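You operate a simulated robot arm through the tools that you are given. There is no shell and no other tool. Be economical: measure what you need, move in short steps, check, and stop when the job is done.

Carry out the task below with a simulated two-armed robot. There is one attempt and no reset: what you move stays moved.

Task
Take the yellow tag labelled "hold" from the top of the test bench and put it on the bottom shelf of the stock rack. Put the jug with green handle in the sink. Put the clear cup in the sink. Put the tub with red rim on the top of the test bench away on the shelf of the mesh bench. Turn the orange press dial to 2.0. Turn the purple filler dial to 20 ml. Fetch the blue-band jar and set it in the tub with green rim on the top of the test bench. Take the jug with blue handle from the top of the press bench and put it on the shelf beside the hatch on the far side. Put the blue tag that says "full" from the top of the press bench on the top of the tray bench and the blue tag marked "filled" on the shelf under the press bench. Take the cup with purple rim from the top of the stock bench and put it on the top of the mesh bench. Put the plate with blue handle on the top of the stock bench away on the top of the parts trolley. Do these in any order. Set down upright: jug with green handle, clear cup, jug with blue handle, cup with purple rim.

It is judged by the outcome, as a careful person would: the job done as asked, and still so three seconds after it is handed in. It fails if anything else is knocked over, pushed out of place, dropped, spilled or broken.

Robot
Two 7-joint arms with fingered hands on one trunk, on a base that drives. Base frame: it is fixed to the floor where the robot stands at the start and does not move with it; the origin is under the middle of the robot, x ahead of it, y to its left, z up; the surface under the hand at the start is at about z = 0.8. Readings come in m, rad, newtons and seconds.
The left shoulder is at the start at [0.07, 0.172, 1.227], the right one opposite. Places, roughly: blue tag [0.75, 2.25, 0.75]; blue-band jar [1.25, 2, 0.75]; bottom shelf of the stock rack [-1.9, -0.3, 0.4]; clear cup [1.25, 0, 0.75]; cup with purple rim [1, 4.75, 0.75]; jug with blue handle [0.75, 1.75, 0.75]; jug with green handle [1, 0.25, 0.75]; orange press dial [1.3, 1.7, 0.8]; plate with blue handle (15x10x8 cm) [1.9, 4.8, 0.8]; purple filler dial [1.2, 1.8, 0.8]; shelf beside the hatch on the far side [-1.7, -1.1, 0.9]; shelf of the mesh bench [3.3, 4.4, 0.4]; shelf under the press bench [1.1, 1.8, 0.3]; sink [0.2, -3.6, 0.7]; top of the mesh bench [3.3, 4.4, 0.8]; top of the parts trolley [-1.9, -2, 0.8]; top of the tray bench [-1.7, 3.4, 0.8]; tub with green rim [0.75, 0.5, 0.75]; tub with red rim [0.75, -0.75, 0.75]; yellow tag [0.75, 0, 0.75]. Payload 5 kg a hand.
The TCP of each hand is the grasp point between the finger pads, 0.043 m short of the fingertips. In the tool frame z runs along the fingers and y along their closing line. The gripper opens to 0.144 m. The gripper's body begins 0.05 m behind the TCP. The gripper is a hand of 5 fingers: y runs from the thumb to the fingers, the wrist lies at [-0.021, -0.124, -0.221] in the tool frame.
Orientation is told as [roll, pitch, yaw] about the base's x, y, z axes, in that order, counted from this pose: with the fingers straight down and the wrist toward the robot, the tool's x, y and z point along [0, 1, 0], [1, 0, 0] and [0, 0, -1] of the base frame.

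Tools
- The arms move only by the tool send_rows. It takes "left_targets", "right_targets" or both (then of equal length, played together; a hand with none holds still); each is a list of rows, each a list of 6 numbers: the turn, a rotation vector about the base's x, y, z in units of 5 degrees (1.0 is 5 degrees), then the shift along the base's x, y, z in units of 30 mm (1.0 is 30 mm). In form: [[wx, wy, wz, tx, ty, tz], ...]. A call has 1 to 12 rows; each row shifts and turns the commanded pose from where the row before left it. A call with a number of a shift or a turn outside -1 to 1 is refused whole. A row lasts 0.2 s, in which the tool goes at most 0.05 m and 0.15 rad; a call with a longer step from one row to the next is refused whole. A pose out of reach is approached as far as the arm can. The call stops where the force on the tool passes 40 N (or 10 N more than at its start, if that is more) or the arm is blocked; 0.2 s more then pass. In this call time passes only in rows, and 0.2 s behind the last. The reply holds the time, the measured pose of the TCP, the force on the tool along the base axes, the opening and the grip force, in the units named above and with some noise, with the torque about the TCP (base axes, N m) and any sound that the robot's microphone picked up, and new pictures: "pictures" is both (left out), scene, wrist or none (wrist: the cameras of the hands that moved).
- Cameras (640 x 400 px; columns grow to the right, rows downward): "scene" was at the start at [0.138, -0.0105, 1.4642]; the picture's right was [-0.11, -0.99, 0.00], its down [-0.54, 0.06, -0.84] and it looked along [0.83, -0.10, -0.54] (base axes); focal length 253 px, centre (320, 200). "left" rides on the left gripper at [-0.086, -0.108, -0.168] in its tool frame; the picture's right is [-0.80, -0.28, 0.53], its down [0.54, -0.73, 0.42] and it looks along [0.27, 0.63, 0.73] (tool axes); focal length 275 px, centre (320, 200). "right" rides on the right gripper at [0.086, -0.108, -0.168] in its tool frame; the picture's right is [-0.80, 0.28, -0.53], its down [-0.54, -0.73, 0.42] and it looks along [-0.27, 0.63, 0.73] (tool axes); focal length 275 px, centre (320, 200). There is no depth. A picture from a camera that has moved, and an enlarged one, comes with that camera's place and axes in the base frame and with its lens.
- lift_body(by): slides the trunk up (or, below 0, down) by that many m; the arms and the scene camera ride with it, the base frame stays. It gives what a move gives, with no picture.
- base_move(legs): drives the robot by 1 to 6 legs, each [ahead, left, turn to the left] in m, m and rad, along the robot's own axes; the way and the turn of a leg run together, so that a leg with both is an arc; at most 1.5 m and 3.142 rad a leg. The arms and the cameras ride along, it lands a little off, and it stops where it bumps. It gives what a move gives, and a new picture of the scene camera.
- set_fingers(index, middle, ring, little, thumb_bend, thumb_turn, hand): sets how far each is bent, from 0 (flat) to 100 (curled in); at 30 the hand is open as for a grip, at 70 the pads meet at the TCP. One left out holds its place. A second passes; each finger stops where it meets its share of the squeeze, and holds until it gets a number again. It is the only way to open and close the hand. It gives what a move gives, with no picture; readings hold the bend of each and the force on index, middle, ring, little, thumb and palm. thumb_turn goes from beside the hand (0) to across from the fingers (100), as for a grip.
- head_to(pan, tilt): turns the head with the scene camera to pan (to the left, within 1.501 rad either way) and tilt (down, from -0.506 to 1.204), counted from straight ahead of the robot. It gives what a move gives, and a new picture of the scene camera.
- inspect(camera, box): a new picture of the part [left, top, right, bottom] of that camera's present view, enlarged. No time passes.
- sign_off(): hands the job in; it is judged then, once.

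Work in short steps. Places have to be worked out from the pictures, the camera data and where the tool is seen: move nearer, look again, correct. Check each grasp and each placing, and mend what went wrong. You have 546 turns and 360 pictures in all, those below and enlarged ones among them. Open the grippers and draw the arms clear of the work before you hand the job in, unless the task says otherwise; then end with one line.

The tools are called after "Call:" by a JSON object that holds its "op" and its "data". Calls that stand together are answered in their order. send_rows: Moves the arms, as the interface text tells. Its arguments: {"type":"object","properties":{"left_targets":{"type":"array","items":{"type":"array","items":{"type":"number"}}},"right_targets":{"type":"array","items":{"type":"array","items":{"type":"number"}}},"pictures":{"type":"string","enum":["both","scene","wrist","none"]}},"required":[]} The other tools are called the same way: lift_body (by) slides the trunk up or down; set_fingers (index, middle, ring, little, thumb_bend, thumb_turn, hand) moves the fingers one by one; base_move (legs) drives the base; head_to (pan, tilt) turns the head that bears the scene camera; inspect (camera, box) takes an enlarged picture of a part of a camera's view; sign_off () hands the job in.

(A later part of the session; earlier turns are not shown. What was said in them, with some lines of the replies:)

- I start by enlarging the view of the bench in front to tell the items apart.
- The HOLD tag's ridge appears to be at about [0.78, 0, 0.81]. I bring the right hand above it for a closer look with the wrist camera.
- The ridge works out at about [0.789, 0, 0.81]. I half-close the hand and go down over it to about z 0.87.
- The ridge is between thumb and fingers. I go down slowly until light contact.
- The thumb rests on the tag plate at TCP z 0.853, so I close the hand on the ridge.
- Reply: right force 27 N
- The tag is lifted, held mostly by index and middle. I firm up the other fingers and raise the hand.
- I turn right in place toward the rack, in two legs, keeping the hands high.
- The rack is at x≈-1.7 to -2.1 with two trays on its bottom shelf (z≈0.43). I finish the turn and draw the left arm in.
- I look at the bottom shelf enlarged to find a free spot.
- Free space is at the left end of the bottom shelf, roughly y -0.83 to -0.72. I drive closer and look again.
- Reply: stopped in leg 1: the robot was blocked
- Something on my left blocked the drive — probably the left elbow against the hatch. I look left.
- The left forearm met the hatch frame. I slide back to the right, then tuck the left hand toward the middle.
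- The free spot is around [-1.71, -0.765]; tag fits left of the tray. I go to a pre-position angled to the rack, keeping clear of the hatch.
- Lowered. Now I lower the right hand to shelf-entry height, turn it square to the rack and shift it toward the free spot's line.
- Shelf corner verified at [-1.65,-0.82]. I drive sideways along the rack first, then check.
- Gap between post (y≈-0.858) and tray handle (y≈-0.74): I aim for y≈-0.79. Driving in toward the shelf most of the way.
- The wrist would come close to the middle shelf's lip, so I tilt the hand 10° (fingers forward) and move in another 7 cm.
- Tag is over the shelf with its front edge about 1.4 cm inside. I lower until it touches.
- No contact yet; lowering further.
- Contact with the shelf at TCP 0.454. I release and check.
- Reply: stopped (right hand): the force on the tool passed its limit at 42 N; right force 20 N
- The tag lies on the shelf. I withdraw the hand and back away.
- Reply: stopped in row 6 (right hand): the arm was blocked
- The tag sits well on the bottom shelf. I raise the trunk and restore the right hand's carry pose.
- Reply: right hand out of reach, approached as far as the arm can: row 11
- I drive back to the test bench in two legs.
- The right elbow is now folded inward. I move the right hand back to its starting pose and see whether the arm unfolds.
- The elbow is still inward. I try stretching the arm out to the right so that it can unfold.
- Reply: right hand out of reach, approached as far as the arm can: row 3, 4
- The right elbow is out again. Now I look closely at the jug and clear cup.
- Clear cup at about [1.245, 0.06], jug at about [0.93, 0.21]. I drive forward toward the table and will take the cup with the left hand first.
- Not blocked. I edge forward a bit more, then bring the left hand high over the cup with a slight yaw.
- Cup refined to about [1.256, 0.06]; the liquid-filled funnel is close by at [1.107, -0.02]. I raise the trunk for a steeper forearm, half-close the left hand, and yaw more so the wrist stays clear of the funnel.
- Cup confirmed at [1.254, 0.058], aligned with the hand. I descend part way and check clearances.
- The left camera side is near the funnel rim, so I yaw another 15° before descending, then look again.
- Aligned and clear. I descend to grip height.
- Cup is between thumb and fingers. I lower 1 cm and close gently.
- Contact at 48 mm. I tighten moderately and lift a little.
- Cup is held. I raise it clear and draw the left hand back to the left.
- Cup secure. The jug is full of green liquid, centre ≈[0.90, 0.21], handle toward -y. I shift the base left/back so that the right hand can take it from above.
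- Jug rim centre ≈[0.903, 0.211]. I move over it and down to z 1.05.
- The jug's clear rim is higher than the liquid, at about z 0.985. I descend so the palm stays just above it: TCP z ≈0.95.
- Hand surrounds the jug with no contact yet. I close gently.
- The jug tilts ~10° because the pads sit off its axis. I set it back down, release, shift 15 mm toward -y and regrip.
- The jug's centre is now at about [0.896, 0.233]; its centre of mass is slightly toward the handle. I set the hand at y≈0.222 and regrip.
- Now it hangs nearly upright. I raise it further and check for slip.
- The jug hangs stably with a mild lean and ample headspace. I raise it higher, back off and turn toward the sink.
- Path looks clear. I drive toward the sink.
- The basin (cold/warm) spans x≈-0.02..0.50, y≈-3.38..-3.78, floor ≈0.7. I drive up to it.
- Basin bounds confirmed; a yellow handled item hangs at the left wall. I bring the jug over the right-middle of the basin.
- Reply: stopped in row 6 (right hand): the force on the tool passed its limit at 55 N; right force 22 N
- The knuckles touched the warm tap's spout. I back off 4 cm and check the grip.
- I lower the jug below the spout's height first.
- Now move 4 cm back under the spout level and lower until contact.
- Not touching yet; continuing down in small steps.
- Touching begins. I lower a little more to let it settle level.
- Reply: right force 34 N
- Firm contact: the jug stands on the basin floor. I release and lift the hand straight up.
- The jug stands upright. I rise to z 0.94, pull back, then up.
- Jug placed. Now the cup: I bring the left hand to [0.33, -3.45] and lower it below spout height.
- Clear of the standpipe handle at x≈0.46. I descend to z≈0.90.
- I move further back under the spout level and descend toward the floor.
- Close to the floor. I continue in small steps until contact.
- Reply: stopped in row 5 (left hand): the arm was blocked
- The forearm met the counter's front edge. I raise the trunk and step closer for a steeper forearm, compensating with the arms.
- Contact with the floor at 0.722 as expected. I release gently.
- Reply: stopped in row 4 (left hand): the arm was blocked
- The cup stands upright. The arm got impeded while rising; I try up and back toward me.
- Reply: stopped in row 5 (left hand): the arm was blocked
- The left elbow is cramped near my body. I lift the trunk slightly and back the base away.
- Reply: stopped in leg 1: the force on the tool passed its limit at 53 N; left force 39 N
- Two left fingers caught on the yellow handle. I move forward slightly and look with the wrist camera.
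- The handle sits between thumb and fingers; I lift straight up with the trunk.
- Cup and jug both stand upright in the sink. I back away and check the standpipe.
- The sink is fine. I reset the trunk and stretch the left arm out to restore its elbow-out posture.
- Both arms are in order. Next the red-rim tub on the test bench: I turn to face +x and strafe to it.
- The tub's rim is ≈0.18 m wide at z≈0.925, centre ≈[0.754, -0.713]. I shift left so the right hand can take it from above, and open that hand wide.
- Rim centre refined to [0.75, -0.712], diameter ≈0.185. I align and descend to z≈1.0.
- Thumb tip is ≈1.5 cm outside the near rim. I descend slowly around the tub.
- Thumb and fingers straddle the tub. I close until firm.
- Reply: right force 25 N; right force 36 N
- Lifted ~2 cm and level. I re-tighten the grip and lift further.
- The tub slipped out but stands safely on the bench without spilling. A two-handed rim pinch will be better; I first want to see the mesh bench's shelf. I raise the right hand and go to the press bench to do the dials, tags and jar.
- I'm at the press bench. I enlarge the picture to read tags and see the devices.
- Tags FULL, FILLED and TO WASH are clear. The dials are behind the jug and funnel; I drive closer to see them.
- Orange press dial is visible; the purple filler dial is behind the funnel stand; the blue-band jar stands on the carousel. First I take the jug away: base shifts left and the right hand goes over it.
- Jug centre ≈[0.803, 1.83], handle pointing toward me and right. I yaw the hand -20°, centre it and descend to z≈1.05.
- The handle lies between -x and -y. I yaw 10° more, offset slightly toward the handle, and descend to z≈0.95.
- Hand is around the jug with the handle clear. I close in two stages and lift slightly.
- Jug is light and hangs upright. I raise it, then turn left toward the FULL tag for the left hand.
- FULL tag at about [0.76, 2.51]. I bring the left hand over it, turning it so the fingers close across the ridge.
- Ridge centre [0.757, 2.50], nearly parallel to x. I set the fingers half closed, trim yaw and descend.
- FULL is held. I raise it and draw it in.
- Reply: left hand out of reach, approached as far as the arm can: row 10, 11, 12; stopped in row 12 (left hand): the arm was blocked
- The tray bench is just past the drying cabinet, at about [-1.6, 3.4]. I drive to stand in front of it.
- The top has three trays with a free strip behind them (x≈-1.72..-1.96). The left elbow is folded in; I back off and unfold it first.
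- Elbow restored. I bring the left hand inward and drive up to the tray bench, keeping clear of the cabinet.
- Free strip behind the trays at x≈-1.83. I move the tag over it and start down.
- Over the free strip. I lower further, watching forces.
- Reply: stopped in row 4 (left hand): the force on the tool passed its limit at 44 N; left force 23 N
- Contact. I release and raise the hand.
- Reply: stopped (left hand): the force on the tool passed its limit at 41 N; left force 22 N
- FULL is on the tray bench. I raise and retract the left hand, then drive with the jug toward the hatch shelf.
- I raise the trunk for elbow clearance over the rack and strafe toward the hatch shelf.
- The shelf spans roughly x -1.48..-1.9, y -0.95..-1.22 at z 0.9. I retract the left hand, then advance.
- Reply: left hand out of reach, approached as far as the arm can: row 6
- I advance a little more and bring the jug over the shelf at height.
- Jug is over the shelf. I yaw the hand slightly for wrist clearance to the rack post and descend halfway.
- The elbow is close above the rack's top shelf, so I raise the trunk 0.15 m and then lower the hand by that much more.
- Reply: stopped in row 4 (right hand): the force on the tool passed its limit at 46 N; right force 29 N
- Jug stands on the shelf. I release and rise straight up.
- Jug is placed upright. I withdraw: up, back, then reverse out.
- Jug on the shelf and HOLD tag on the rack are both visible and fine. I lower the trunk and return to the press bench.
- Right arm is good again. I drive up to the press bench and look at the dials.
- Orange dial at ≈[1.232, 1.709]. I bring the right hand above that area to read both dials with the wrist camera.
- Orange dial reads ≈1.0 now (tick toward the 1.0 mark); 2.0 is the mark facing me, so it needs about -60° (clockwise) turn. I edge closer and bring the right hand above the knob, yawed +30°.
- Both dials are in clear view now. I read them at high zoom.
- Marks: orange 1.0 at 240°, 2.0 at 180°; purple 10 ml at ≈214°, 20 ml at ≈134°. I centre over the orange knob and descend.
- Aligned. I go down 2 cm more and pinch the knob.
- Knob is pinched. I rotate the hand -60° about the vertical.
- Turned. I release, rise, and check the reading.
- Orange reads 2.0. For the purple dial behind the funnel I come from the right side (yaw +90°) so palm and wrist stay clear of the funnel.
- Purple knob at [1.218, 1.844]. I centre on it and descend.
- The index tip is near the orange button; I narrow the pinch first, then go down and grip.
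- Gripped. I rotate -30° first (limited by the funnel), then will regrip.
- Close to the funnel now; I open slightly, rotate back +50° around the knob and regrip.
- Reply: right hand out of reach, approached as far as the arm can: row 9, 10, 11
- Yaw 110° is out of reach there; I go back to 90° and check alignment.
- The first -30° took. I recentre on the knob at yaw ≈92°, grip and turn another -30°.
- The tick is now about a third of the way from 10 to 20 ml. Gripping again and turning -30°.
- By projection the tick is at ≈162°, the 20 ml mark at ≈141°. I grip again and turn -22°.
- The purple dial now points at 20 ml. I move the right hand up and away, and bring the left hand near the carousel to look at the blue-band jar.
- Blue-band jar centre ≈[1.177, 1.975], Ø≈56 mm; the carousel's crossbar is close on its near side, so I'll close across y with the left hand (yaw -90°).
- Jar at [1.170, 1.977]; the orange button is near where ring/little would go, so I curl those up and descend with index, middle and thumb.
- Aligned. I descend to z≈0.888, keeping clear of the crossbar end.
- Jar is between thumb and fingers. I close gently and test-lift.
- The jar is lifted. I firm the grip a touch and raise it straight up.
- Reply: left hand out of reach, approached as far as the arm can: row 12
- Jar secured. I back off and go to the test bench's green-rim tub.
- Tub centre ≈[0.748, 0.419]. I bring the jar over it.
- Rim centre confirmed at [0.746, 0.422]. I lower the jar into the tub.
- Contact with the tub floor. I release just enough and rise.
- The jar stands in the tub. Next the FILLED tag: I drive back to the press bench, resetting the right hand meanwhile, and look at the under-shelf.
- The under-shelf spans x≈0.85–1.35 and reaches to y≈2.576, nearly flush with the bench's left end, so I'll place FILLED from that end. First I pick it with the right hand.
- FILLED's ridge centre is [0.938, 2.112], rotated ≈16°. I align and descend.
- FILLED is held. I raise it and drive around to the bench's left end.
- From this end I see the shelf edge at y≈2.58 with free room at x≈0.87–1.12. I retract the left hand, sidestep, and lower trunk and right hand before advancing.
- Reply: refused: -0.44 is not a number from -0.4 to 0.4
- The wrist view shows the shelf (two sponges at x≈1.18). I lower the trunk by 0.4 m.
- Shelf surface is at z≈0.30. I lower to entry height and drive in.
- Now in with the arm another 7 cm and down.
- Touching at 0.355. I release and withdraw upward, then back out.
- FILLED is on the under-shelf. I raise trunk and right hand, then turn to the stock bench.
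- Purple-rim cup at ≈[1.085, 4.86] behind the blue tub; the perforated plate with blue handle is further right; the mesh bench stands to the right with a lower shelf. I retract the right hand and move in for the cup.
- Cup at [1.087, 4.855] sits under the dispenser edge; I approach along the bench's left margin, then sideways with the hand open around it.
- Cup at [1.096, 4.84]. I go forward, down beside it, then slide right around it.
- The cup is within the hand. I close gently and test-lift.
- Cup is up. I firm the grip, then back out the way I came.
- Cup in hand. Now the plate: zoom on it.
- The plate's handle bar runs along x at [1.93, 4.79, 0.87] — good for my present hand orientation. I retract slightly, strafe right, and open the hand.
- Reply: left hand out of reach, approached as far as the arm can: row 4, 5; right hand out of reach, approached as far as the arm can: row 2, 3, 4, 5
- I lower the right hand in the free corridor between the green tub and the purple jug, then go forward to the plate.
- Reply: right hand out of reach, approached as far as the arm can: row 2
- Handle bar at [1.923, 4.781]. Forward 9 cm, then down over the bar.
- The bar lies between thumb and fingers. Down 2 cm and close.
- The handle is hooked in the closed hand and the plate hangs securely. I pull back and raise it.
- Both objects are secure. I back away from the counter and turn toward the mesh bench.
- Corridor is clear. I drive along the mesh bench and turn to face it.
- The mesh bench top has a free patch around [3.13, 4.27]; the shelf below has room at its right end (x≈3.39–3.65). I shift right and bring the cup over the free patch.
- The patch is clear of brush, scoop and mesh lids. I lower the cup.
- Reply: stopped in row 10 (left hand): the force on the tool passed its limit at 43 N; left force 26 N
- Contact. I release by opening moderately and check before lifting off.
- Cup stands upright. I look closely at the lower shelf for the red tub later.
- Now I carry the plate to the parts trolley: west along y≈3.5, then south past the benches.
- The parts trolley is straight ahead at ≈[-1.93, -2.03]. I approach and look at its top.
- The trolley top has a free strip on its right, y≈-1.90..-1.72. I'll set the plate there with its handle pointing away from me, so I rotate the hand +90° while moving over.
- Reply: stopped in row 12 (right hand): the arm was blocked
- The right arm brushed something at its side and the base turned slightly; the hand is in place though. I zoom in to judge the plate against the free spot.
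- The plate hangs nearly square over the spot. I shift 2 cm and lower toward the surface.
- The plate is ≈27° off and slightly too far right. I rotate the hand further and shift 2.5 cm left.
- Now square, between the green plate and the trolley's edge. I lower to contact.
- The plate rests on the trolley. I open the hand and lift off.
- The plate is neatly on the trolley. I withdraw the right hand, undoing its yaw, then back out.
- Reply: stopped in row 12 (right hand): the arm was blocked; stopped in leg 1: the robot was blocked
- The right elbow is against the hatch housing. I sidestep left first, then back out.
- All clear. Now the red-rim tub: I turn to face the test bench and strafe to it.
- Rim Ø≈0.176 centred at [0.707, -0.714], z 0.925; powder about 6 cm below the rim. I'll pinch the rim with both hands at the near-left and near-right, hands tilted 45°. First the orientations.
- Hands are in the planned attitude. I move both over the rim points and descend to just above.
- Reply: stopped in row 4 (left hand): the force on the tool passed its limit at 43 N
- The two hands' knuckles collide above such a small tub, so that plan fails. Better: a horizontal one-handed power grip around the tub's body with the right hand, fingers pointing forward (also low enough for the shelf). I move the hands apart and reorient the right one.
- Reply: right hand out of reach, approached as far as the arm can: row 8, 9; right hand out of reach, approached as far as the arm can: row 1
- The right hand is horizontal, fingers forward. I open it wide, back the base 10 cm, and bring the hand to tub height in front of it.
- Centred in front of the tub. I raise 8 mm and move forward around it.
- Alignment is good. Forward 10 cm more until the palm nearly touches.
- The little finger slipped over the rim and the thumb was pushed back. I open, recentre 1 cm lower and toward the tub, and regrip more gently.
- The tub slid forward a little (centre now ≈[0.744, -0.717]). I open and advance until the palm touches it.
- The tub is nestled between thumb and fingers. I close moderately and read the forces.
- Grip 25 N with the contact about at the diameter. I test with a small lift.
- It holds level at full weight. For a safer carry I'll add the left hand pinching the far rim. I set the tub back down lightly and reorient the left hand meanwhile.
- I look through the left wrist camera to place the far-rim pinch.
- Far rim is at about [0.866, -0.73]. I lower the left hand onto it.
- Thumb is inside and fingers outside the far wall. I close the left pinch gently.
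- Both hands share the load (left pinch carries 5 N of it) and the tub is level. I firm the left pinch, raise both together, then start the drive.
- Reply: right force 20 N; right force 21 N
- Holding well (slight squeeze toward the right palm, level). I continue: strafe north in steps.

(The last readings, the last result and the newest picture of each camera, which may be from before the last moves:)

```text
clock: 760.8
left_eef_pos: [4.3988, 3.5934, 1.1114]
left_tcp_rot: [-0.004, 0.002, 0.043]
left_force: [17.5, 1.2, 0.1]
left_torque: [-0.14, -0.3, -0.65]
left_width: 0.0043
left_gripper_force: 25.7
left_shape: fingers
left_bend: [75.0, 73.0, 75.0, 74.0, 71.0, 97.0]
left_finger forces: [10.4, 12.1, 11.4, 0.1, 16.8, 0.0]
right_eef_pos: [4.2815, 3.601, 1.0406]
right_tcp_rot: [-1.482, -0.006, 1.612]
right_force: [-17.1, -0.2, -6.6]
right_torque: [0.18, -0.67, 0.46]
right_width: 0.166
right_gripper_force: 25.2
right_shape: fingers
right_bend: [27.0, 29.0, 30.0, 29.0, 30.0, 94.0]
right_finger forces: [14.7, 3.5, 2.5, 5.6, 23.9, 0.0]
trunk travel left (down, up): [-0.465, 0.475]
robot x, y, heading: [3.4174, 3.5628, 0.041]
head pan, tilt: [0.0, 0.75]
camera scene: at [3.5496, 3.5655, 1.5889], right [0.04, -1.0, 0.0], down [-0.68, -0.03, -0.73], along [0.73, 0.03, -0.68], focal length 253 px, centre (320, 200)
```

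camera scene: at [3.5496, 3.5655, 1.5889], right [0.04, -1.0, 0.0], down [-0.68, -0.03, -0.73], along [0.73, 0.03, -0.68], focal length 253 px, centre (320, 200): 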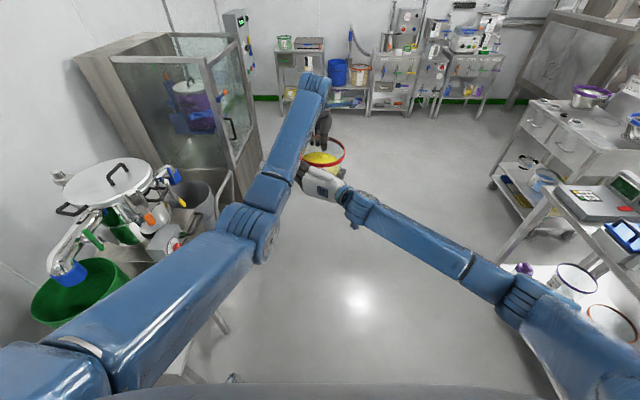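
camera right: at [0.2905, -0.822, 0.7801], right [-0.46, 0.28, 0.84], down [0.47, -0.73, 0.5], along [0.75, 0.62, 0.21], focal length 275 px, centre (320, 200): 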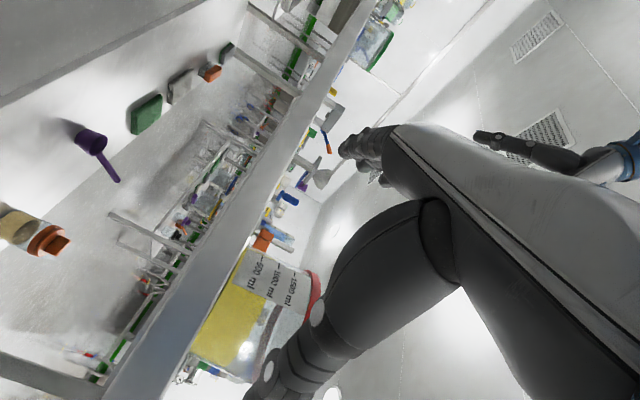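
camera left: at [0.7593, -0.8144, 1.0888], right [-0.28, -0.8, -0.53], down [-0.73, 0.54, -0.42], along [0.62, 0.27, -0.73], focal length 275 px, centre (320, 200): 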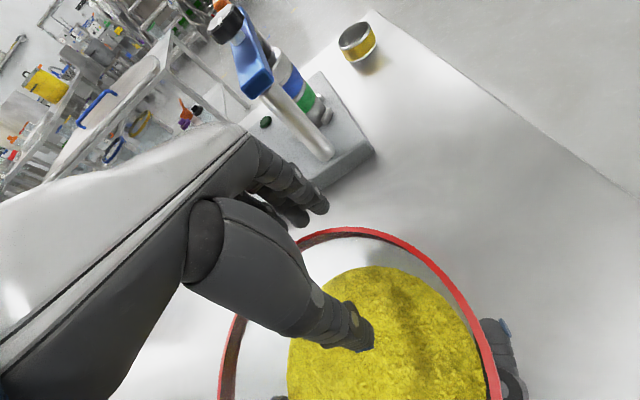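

Turning here would sweep the machine on the left. I back up west to open floor, turn there, then strafe along the mesh bench at a safe distance.

Call:
{"op": "base_move", "data": {"legs": [[-1.3, -0.25, 0], [0, 0, 1.53], [0, -0.7, 0], [0, -0.7, 0]]}}

```text
clock: 778.0
left_eef_pos: [3.5548, 4.207, 1.1116]
left_tcp_rot: [-0.004, 0.001, 1.553]
left_force: [-0.6, 16.1, 0.3]
left_torque: [0.27, -0.11, -0.63]
left_width: 0.0039
left_gripper_force: 24.9
left_shape: fingers
left_bend: [75.0, 73.0, 75.0, 74.0, 71.0, 97.0]
left_finger forces: [10.2, 11.2, 11.7, 0.0, 15.9, 0.1]
right_eef_pos: [3.5401, 4.0907, 1.0386]
right_tcp_rot: [-1.483, -0.006, 3.124]
right_force: [1.8, -16.1, -6.6]
right_torque: [0.59, 0.24, 0.24]
right_width: 0.1655
right_gripper_force: 23.8
right_shape: fingers
right_bend: [27.0, 29.0, 30.0, 29.0, 30.0, 93.0]
right_finger forces: [13.1, 3.3, 2.3, 5.1, 23.6, 0.1]
trunk travel left (down, up): [-0.465, 0.475]
robot x, y, heading: [3.5253, 3.2228, 1.55]
head pan, tilt: [0.0, 0.75]
camera scene: at [3.5292, 3.3587, 1.5889], right [1.0, -0.02, 0.0], down [-0.01, -0.68, -0.73], along [0.01, 0.73, -0.68], focal length 253 px, centre (320, 200)
```

scene: 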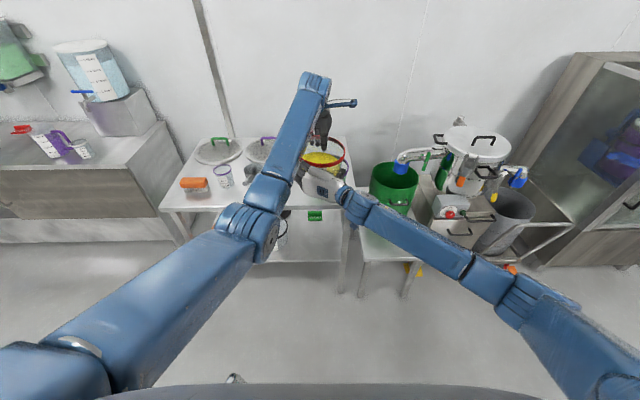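

In front of the bench. I back off, then lower the trunk before releasing the left pinch and inserting with the right hand alone.

Call:
{"op": "base_move", "data": {"legs": [[-0.28, 0.05, 0.02]]}}

Call:
{"op": "lift_body", "data": {"by": -0.4}}

Call:
{"op": "lift_body", "data": {"by": -0.06}}

```text
clock: 780.0
left_eef_pos: [3.4833, 3.9293, 1.1114]
left_tcp_rot: [-0.005, 0.003, 1.573]
left_force: [-1.0, 13.6, -1.2]
left_torque: [0.21, -0.1, -0.67]
left_width: 0.004
left_gripper_force: 25.4
left_shape: fingers
left_bend: [75.0, 73.0, 75.0, 74.0, 71.0, 97.0]
left_finger forces: [9.6, 10.6, 12.0, 0.0, 17.5, 0.0]
right_eef_pos: [3.4709, 3.8114, 1.0381]
right_tcp_rot: [-1.482, -0.005, 3.142]
right_force: [1.6, -13.4, -5.9]
right_torque: [0.6, 0.24, 0.26]
right_width: 0.1653
right_gripper_force: 23.8
right_shape: fingers
right_bend: [27.0, 29.0, 30.0, 29.0, 30.0, 94.0]
right_finger forces: [13.0, 3.0, 2.3, 5.4, 23.9, 0.0]
trunk travel left (down, up): [-0.465, 0.475]
robot x, y, heading: [3.4749, 2.9433, 1.567]
head pan, tilt: [0.0, 0.75]
camera scene: at [3.4744, 3.0806, 1.5886], right [1.0, 0.0, 0.0], down [0.0, -0.68, -0.73], along [0.0, 0.73, -0.68], focal length 253 px, centre (320, 200)
```

scene: 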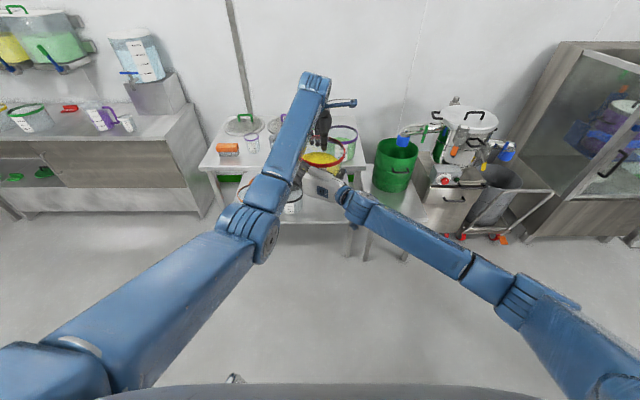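

```text
clock: 783.9
left_eef_pos: [3.4838, 3.9281, 0.7112]
left_tcp_rot: [-0.004, 0.0, 1.572]
left_force: [-1.3, 12.4, -0.9]
left_torque: [0.2, -0.11, -0.65]
left_width: 0.0038
left_gripper_force: 24.5
left_shape: fingers
left_bend: [75.0, 73.0, 75.0, 74.0, 71.0, 97.0]
left_finger forces: [9.3, 10.3, 12.2, 0.1, 17.7, 0.0]
right_eef_pos: [3.4693, 3.8099, 0.6392]
right_tcp_rot: [-1.482, -0.005, -3.142]
right_force: [2.0, -13.5, -5.6]
right_torque: [0.63, 0.25, 0.27]
right_width: 0.1654
right_gripper_force: 23.8
right_shape: fingers
right_bend: [27.0, 29.0, 30.0, 29.0, 30.0, 94.0]
right_finger forces: [12.7, 3.1, 2.2, 5.7, 23.7, 0.1]
trunk travel left (down, up): [-0.065, 0.875]
robot x, y, heading: [3.4738, 2.9442, 1.568]
head pan, tilt: [0.0, 0.75]
```

```text
clock: 784.9
left_eef_pos: [3.4835, 3.9264, 0.6525]
left_tcp_rot: [-0.003, 0.0, 1.573]
left_force: [-2.3, 13.3, -1.5]
left_torque: [0.22, -0.12, -0.64]
left_width: 0.004
left_gripper_force: 24.5
left_shape: fingers
left_bend: [75.0, 73.0, 75.0, 74.0, 71.0, 97.0]
left_finger forces: [9.4, 10.5, 12.2, 0.1, 17.7, 0.1]
right_eef_pos: [3.4707, 3.8102, 0.5798]
right_tcp_rot: [-1.482, -0.004, -3.139]
right_force: [2.2, -13.9, -5.6]
right_torque: [0.59, 0.26, 0.25]
right_width: 0.1657
right_gripper_force: 23.6
right_shape: fingers
right_bend: [27.0, 29.0, 30.0, 29.0, 30.0, 94.0]
right_finger forces: [12.8, 3.1, 2.2, 5.6, 23.7, 0.1]
trunk travel left (down, up): [-0.005, 0.935]
robot x, y, heading: [3.476, 2.9422, 1.57]
head pan, tilt: [0.0, 0.75]
```

Now I lower both hands together by 10 cm, then ease the squeeze and release the left pinch.

Call:
{"op": "send_rows", "data": {"left_targets": [[0, 0, 0, 0.2, 0, -0.6], [0, 0, 0, 0.2, 0, -0.7], [0, 0, 0, 0.2, 0, -0.7], [0, 0, 0, 0.1, 0, -0.7], [0, 0, 0, 0, 0, -0.5]], "right_targets": [[0, 0, 0, 0.2, 0, -0.6], [0, 0, 0, 0.2, 0, -0.7], [0, 0, 0, 0.2, 0, -0.7], [0, 0, 0, 0.1, 0, -0.7], [0, 0, 0, 0, 0, -0.5]], "pictures": "none"}}

Call:
{"op": "send_rows", "data": {"left_targets": [[0, 0, 0, 0, 0.08, 0], [0, 0, 0, 0, 0.05, 0]], "pictures": "wrist"}}

```text
clock: 786.0
left_eef_pos: [3.5042, 3.9275, 0.5557]
left_tcp_rot: [-0.004, 0.001, 1.574]
left_force: [0.3, 10.6, -2.0]
left_torque: [0.13, -0.21, -0.6]
left_width: 0.0041
left_gripper_force: 23.9
left_shape: fingers
left_bend: [75.0, 73.0, 75.0, 74.0, 71.0, 97.0]
left_finger forces: [9.3, 9.9, 10.1, 0.0, 18.1, 0.0]
right_eef_pos: [3.4919, 3.8104, 0.4821]
right_tcp_rot: [-1.481, -0.005, 3.141]
right_force: [1.0, -9.5, -4.7]
right_torque: [0.62, 0.18, 0.46]
right_width: 0.1654
right_gripper_force: 23.5
right_shape: fingers
right_bend: [27.0, 29.0, 30.0, 29.0, 30.0, 94.0]
right_finger forces: [13.1, 3.4, 2.6, 5.7, 22.4, 0.0]
trunk travel left (down, up): [-0.005, 0.935]
robot x, y, heading: [3.4737, 2.9456, 1.571]
head pan, tilt: [0.0, 0.75]
```

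```text
clock: 786.6
left_eef_pos: [3.5038, 3.931, 0.555]
left_tcp_rot: [-0.003, 0.001, 1.573]
left_force: [-1.3, 1.7, -2.8]
left_torque: [-0.16, -0.25, -0.52]
left_width: 0.0049
left_gripper_force: 23.0
left_shape: fingers
left_bend: [76.0, 73.0, 76.0, 74.0, 70.0, 97.0]
left_finger forces: [8.0, 6.5, 9.9, 0.0, 21.6, 0.1]
right_eef_pos: [3.4921, 3.81, 0.4843]
right_tcp_rot: [-1.481, -0.007, 3.14]
right_force: [0.4, -1.2, -3.6]
right_torque: [0.29, 0.3, 0.4]
right_width: 0.165
right_gripper_force: 22.0
right_shape: fingers
right_bend: [27.0, 29.0, 30.0, 29.0, 30.0, 93.0]
right_finger forces: [13.9, 3.5, 2.3, 3.2, 21.9, 0.1]
trunk travel left (down, up): [-0.005, 0.935]
robot x, y, heading: [3.4695, 2.9472, 1.571]
head pan, tilt: [0.0, 0.75]
camera left: at [3.5916, 3.8231, 0.7234], right [0.8, -0.28, -0.53], down [-0.54, -0.73, -0.42], along [-0.27, 0.62, -0.73], focal length 275 px, centre (320, 200)
```

left: 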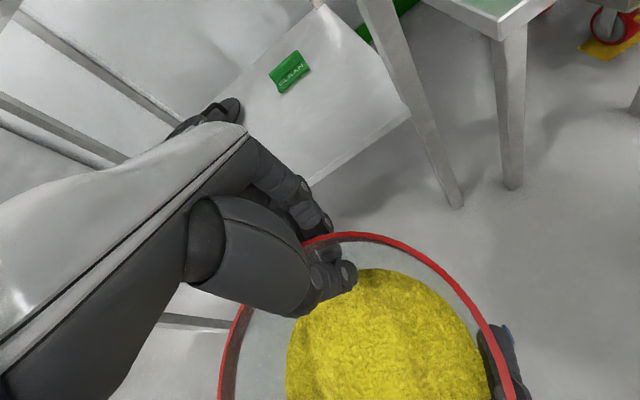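

Squeeze relieved. I note a CLEAN tag at the back of the shelf (y≈4.47). I open the left hand and lift it away.

Call:
{"op": "set_fingers", "data": {"hand": "left", "index": 48, "middle": 48, "ring": 48, "little": 48, "thumb_bend": 50}}

Call:
{"op": "send_rows", "data": {"left_targets": [[0, 0, 0, 0, 0, 0.6], [0, 0, 0, 0, 0, 0.9], [0, 0, 0, 0, 0, 0.9], [0, 0, 0, 0, 0, 0.9], [0, 0, 0, -0.2, 0, 0.9], [0, 0, 0, -0.8, -0.4, 0.6], [0, 0, 0, -0.9, -0.5, 0.5], [0, 0, 0, -0.9, -0.5, 0.5], [0, 0, 0, -0.9, -0.5, 0.5], [0, 0, 0, -0.9, -0.5, 0.5], [0, 0, 0, -0.9, -0.5, 0.5], [0, 0, 0, -0.9, -0.5, 0.5]], "pictures": "scene"}}

```text
clock: 787.6
left_eef_pos: [3.5041, 3.9324, 0.5555]
left_tcp_rot: [-0.002, 0.001, 1.572]
left_force: [-0.2, -0.2, 0.5]
left_torque: [-0.01, 0.01, 0.03]
left_width: 0.0814
left_gripper_force: 0.1
left_shape: fingers
left_bend: [48.0, 48.0, 48.0, 48.0, 50.0, 97.0]
left_finger forces: [0.0, 0.0, 0.1, 0.1, 0.0, 0.0]
right_eef_pos: [3.4916, 3.8093, 0.4824]
right_tcp_rot: [-1.482, -0.005, 3.143]
right_force: [0.6, 0.0, -7.1]
right_torque: [-0.26, 0.03, -0.01]
right_width: 0.1652
right_gripper_force: 21.1
right_shape: fingers
right_bend: [27.0, 29.0, 30.0, 30.0, 30.0, 93.0]
right_finger forces: [15.0, 3.0, 2.0, 0.7, 20.5, 0.0]
trunk travel left (down, up): [-0.005, 0.935]
robot x, y, heading: [3.4726, 2.9462, 1.569]
head pan, tilt: [0.0, 0.75]
```

```text
clock: 790.2
left_eef_pos: [3.3114, 3.8291, 0.7895]
left_tcp_rot: [-0.003, 0.001, 1.571]
left_force: [0.0, -0.1, 0.4]
left_torque: [0.06, 0.0, 0.02]
left_width: 0.0818
left_gripper_force: 0.2
left_shape: fingers
left_bend: [48.0, 48.0, 48.0, 48.0, 50.0, 97.0]
left_finger forces: [0.0, 0.1, 0.1, 0.0, 0.0, 0.0]
right_eef_pos: [3.4916, 3.8114, 0.4842]
right_tcp_rot: [-1.481, -0.006, 3.143]
right_force: [-0.2, 0.8, -5.7]
right_torque: [-0.29, 0.01, -0.01]
right_width: 0.1651
right_gripper_force: 20.6
right_shape: fingers
right_bend: [27.0, 29.0, 30.0, 30.0, 30.0, 93.0]
right_finger forces: [15.0, 3.0, 2.1, 0.6, 20.5, 0.0]
trunk travel left (down, up): [-0.005, 0.935]
robot x, y, heading: [3.4769, 2.9489, 1.572]
head pan, tilt: [0.0, 0.75]
camera scene: at [3.4738, 3.0786, 1.1289], right [1.0, 0.0, 0.0], down [0.0, -0.68, -0.73], along [0.0, 0.73, -0.68], focal length 253 px, centre (320, 200)
```

scene: 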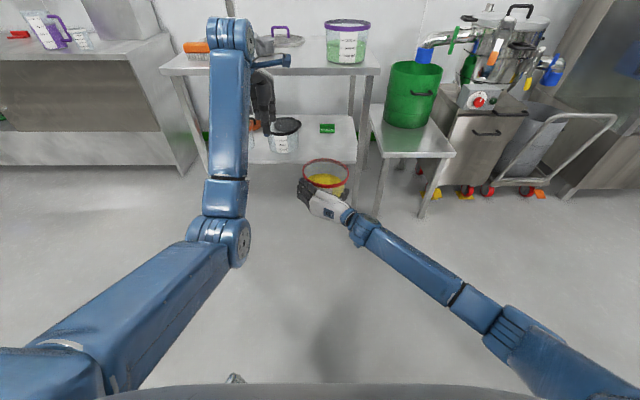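

The right hand holds the tub steadily alone. I raise the left hand clear and zoom in on the shelf target.

Call:
{"op": "send_rows", "data": {"left_targets": [[0, 0, 0, -0.3, -0.4, 0.9], [0, 0, 0, -0.3, -0.4, 0.9], [0, 0, 0, -0.3, -0.4, 0.9], [0, 0, 0, -0.3, -0.4, 0.9], [0, 0, 0, -0.3, -0.4, 0.9], [0, 0, 0, -0.3, -0.4, 0.9], [0, 0, 0, -0.3, -0.4, 0.9], [0, 0, 0, -0.3, -0.4, 0.9], [0, 0, 0, 0, 0, 0.9], [0, 0, 0, 0, 0, 0.9]], "pictures": "none"}}

Call:
{"op": "inspect", "data": {"camera": "scene", "box": [220, 60, 400, 240]}}

```text
clock: 792.5
left_eef_pos: [3.2289, 3.7673, 1.0554]
left_tcp_rot: [-0.004, 0.002, 1.573]
left_force: [-0.6, -0.3, -0.1]
left_torque: [0.02, 0.03, -0.01]
left_width: 0.0821
left_gripper_force: 0.1
left_shape: fingers
left_bend: [48.0, 48.0, 48.0, 48.0, 50.0, 97.0]
left_finger forces: [0.0, 0.1, 0.0, 0.0, 0.1, 0.0]
left hand out of reach, approached as far as the arm can: row 6, 7, 8
right_eef_pos: [3.4914, 3.809, 0.4817]
right_tcp_rot: [-1.484, -0.005, 3.141]
right_force: [-0.6, -0.3, -5.7]
right_torque: [-0.27, -0.01, 0.04]
right_width: 0.1649
right_gripper_force: 20.4
right_shape: fingers
right_bend: [27.0, 29.0, 30.0, 30.0, 30.0, 93.0]
right_finger forces: [14.9, 3.1, 2.2, 0.6, 20.6, 0.0]
trunk travel left (down, up): [-0.005, 0.935]
robot x, y, heading: [3.4734, 2.9483, 1.569]
head pan, tilt: [0.0, 0.75]
```

```text
2.22 times, centred on (310, 150) of scene
camera zoom: at [3.4742, 3.0782, 1.1289], right [1.0, 0.0, 0.0], down [0.0, -0.68, -0.73], along [0.0, 0.73, -0.68], focal length 562 px, centre (342, 311)
```

zoom: 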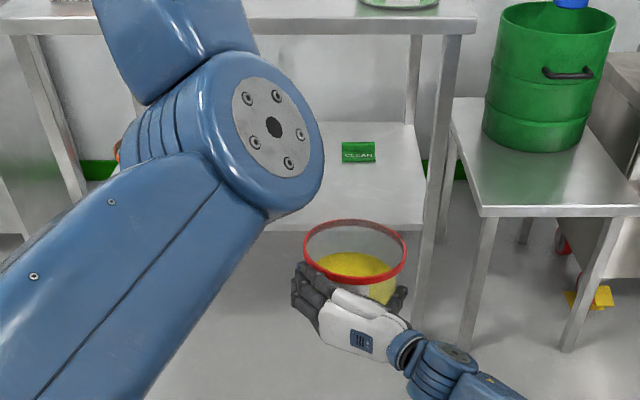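

The left elbow is ahead of me and would meet the bench edge. I swing the left arm out to the side first.

Call:
{"op": "send_rows", "data": {"left_targets": [[0, 0, 0, -1, 0, 0.3], [0, 0, 0, -1, 0, 0.3], [0, 0, 0, -1, 0, 0.3], [0, 0, 0, -1, -0.2, 0.3], [0, 0, 0, -1, -0.4, 0.3], [0, 0, 0, -1, -0.5, 0], [0, 0, 0, -1, -0.6, 0], [0, 0, 0, -1, -0.6, 0], [0, 0, 0, -1, -0.6, 0], [0, 0, 0, -1, -0.6, 0], [0, 0, 0, -1, -0.6, 0], [0, 0, 0, -1, -0.6, 0]], "pictures": "scene"}}

```text
clock: 795.0
left_eef_pos: [2.868, 3.6258, 1.1004]
left_tcp_rot: [-0.004, 0.002, 1.573]
left_force: [-0.6, 0.4, 0.3]
left_torque: [0.03, -0.02, -0.02]
left_width: 0.082
left_gripper_force: 0.1
left_shape: fingers
left_bend: [48.0, 48.0, 48.0, 48.0, 50.0, 97.0]
left_finger forces: [0.1, 0.0, 0.0, 0.0, 0.0, 0.1]
right_eef_pos: [3.4913, 3.8096, 0.4838]
right_tcp_rot: [-1.484, -0.004, 3.141]
right_force: [-0.3, 0.2, -6.7]
right_torque: [-0.27, 0.0, 0.01]
right_width: 0.1649
right_gripper_force: 20.7
right_shape: fingers
right_bend: [27.0, 29.0, 30.0, 30.0, 30.0, 93.0]
right_finger forces: [14.9, 3.0, 2.1, 0.6, 20.4, 0.1]
trunk travel left (down, up): [-0.005, 0.935]
robot x, y, heading: [3.4736, 2.946, 1.569]
head pan, tilt: [0.0, 0.75]
camera scene: at [3.4733, 3.0783, 1.129], right [1.0, 0.0, 0.0], down [0.0, -0.68, -0.73], along [0.0, 0.73, -0.68], focal length 253 px, centre (320, 200)
```

scene: 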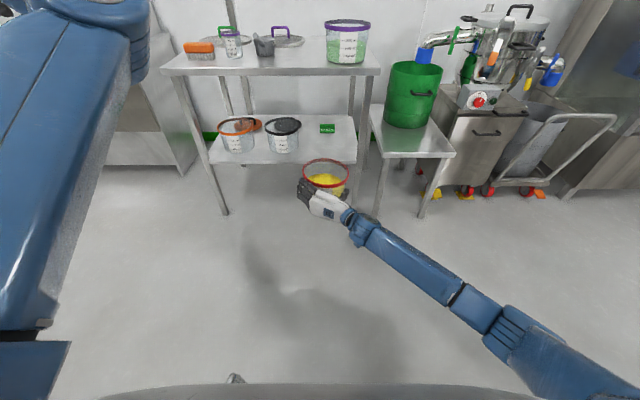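

View is clear; tub bottom (≈0.436) is above the shelf (0.40). I drive in 0.40 m.

Call:
{"op": "base_move", "data": {"legs": [[0.4, 0, 0]]}}

Call:
{"op": "inspect", "data": {"camera": "scene", "box": [240, 100, 440, 260]}}

```text
clock: 797.5
left_eef_pos: [2.8707, 4.0289, 1.1001]
left_tcp_rot: [-0.004, 0.002, 1.57]
left_force: [0.1, 0.5, -0.5]
left_torque: [-0.08, -0.01, -0.02]
left_width: 0.0818
left_gripper_force: 0.0
left_shape: fingers
left_bend: [48.0, 48.0, 48.0, 48.0, 50.0, 97.0]
left_finger forces: [0.0, 0.0, 0.0, 0.0, 0.0, 0.1]
right_eef_pos: [3.4932, 4.2118, 0.4828]
right_tcp_rot: [-1.481, -0.006, 3.139]
right_force: [-0.3, 0.6, -6.4]
right_torque: [-0.24, 0.03, -0.01]
right_width: 0.1651
right_gripper_force: 20.7
right_shape: fingers
right_bend: [27.0, 29.0, 30.0, 30.0, 30.0, 93.0]
right_finger forces: [15.0, 3.2, 2.2, 0.6, 20.4, 0.1]
trunk travel left (down, up): [-0.005, 0.935]
robot x, y, heading: [3.4767, 3.3465, 1.567]
head pan, tilt: [0.0, 0.75]
camera scene: at [3.4753, 3.4814, 1.1288], right [1.0, 0.0, 0.0], down [0.0, -0.68, -0.73], along [0.0, 0.73, -0.68], focal length 253 px, centre (320, 200)
```

scene: 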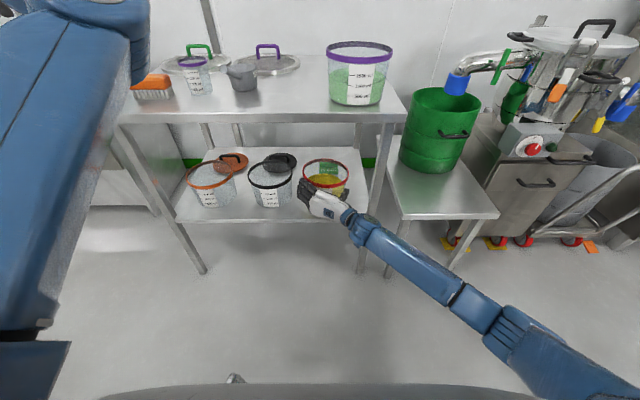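

```text
2.50 times, centred on (340, 180) of scene
camera zoom: at [3.4753, 3.4814, 1.1288], right [1.0, 0.0, 0.0], down [0.0, -0.68, -0.73], along [0.0, 0.73, -0.68], focal length 633 px, centre (270, 250)
```

zoom: 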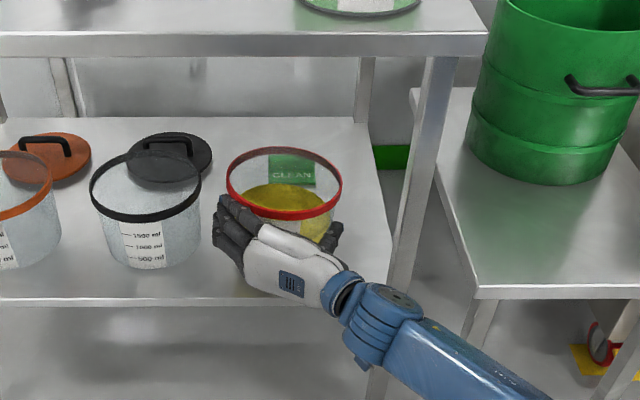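

Tub is over the free space with the CLEAN tag behind it untouched. I nudge 2 cm right and in, then lower.

Call:
{"op": "send_rows", "data": {"right_targets": [[0, 0, 0, 0.4, 0.4, 0], [0, 0, 0, 0.4, 0.4, -0.2], [0, 0, 0, 0, 0, -0.3], [0, 0, 0, 0, 0, -0.3], [0, 0, 0, 0, 0, -0.2]], "pictures": "none"}}

```text
clock: 798.8
left_eef_pos: [2.8703, 4.028, 1.1017]
left_tcp_rot: [-0.003, 0.001, 1.571]
left_force: [-0.4, 0.6, 0.7]
left_torque: [0.0, 0.0, 0.01]
left_width: 0.0816
left_gripper_force: 0.1
left_shape: fingers
left_bend: [48.0, 48.0, 48.0, 48.0, 50.0, 97.0]
left_finger forces: [0.0, 0.1, 0.0, 0.1, 0.1, 0.0]
right_eef_pos: [3.5172, 4.2354, 0.4527]
right_tcp_rot: [-1.483, -0.005, 3.14]
right_force: [-0.9, -0.7, -4.0]
right_torque: [-0.17, -0.19, -0.05]
right_width: 0.165
right_gripper_force: 20.9
right_shape: fingers
right_bend: [27.0, 29.0, 30.0, 30.0, 30.0, 94.0]
right_finger forces: [14.0, 3.4, 2.8, 1.1, 21.2, 0.0]
trunk travel left (down, up): [-0.005, 0.935]
robot x, y, heading: [3.4782, 3.3442, 1.574]
head pan, tilt: [0.0, 0.75]
```

Beginning to touch. A few millimetres more, then I release.

Call:
{"op": "send_rows", "data": {"right_targets": [[0, 0, 0, 0, 0, -0.15], [0, 0, 0, 0, 0, -0.1]], "pictures": "none"}}

Call:
{"op": "set_fingers", "data": {"hand": "right", "index": 16, "middle": 18, "ring": 18, "little": 18, "thumb_bend": 12}}

Call:
{"op": "inspect", "data": {"camera": "scene", "box": [240, 100, 440, 260]}}

```text
clock: 799.4
left_eef_pos: [2.8715, 4.0283, 1.1018]
left_tcp_rot: [-0.003, 0.0, 1.57]
left_force: [0.3, -0.3, -0.2]
left_torque: [-0.04, 0.02, 0.0]
left_width: 0.0815
left_gripper_force: 0.1
left_shape: fingers
left_bend: [48.0, 48.0, 48.0, 48.0, 50.0, 97.0]
left_finger forces: [0.1, 0.0, 0.0, 0.0, 0.0, 0.0]
right_eef_pos: [3.517, 4.2361, 0.4476]
right_tcp_rot: [-1.487, -0.005, 3.139]
right_force: [-1.2, -1.9, 2.9]
right_torque: [0.03, -0.64, -0.1]
right_width: 0.1648
right_gripper_force: 23.6
right_shape: fingers
right_bend: [27.0, 29.0, 29.0, 29.0, 30.0, 96.0]
right_finger forces: [12.5, 4.1, 3.7, 4.3, 22.6, 0.0]
trunk travel left (down, up): [-0.005, 0.935]
robot x, y, heading: [3.4763, 3.3469, 1.568]
head pan, tilt: [0.0, 0.75]
```

```text
clock: 800.4
left_eef_pos: [2.872, 4.029, 1.1015]
left_tcp_rot: [-0.003, 0.001, 1.57]
left_force: [-0.3, 0.0, -0.6]
left_torque: [0.01, -0.02, -0.04]
left_width: 0.0819
left_gripper_force: 0.0
left_shape: fingers
left_bend: [48.0, 48.0, 48.0, 48.0, 50.0, 97.0]
left_finger forces: [0.0, 0.0, 0.1, 0.0, 0.0, 0.0]
right_eef_pos: [3.5173, 4.2355, 0.4461]
right_tcp_rot: [-1.483, -0.005, 3.137]
right_force: [0.0, 0.1, 0.0]
right_torque: [-0.02, 0.02, 0.01]
right_width: 0.1982
right_gripper_force: 0.1
right_shape: fingers
right_bend: [16.0, 18.0, 18.0, 18.0, 12.0, 96.0]
right_finger forces: [0.1, 0.1, 0.0, 0.1, 0.0, 0.1]
trunk travel left (down, up): [-0.005, 0.935]
robot x, y, heading: [3.4735, 3.3473, 1.567]
head pan, tilt: [0.0, 0.75]
```

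```text
2.50 times, centred on (340, 180) of scene
camera zoom: at [3.4753, 3.4802, 1.129], right [1.0, 0.0, 0.0], down [0.0, -0.68, -0.73], along [0.0, 0.73, -0.68], focal length 633 px, centre (270, 250)
```

zoom: 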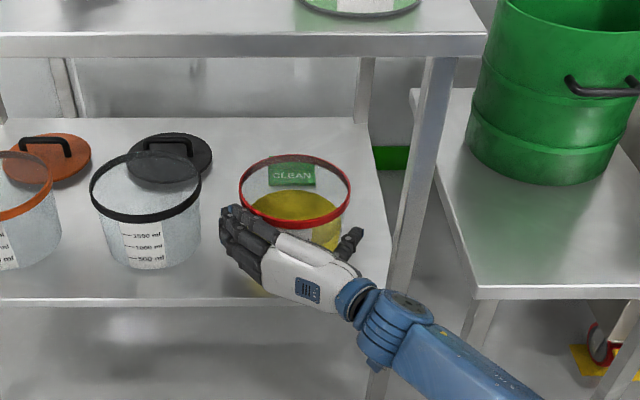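

Released; the tub stands on the shelf. I back straight out and check.

Call:
{"op": "base_move", "data": {"legs": [[-0.4, 0, 0]]}}

Call:
{"op": "inspect", "data": {"camera": "scene", "box": [200, 60, 400, 200]}}

```text
clock: 802.9
left_eef_pos: [2.8726, 3.628, 1.1018]
left_tcp_rot: [-0.003, -0.001, 1.568]
left_force: [0.1, -0.7, 0.7]
left_torque: [0.04, 0.02, -0.01]
left_width: 0.0817
left_gripper_force: 0.1
left_shape: fingers
left_bend: [48.0, 48.0, 48.0, 48.0, 50.0, 97.0]
left_finger forces: [0.1, 0.0, 0.0, 0.1, 0.1, 0.0]
right_eef_pos: [3.5188, 3.8328, 0.4466]
right_tcp_rot: [-1.482, -0.005, 3.139]
right_force: [-0.5, -0.7, 0.0]
right_torque: [0.0, 0.0, 0.0]
right_width: 0.1981
right_gripper_force: 0.1
right_shape: fingers
right_bend: [16.0, 18.0, 18.0, 18.0, 12.0, 96.0]
right_finger forces: [0.0, 0.0, 0.0, 0.0, 0.0, 0.0]
trunk travel left (down, up): [-0.005, 0.935]
robot x, y, heading: [3.4764, 2.9475, 1.562]
head pan, tilt: [0.0, 0.75]
camera scene: at [3.4737, 3.0775, 1.1291], right [1.0, -0.01, 0.0], down [-0.01, -0.68, -0.73], along [0.01, 0.73, -0.68], focal length 253 px, centre (320, 200)
```

scene: 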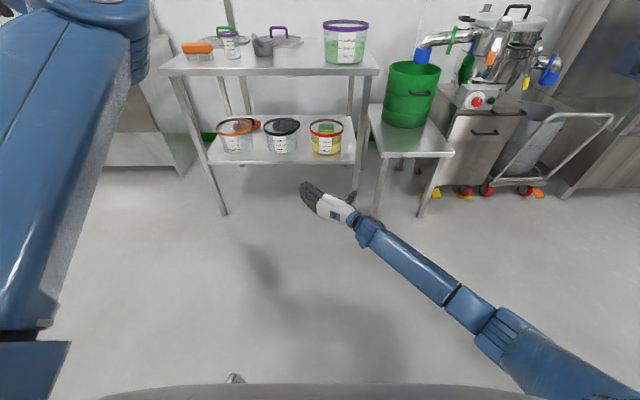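

```text
2.86 times, centred on (300, 130) of scene
camera zoom: at [3.4737, 3.0775, 1.1291], right [1.0, -0.01, 0.0], down [-0.01, -0.68, -0.73], along [0.01, 0.73, -0.68], focal length 723 px, centre (377, 400)
```

zoom: 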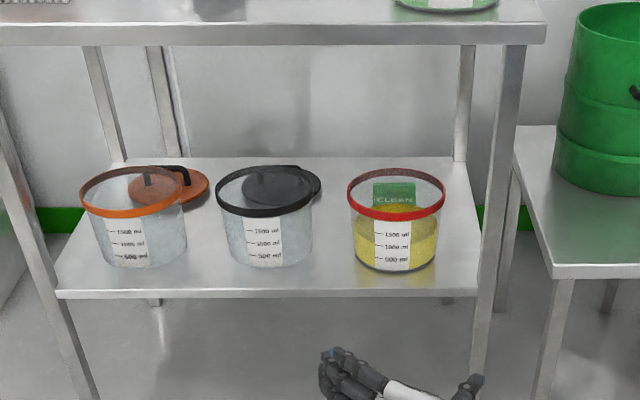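

The tub stands properly on the mesh bench's shelf, and every item of the task has been placed and checked. Both hands are open and clear of the work, so I hand the job in.

Call:
{"op": "sign_off", "data": {}}

```text
The job is handed in.
```

I did every item on the list and handed the job in with both hands open and clear of the work. Each placing was checked in pictures; after setting the dials I did not go back to look at them again.
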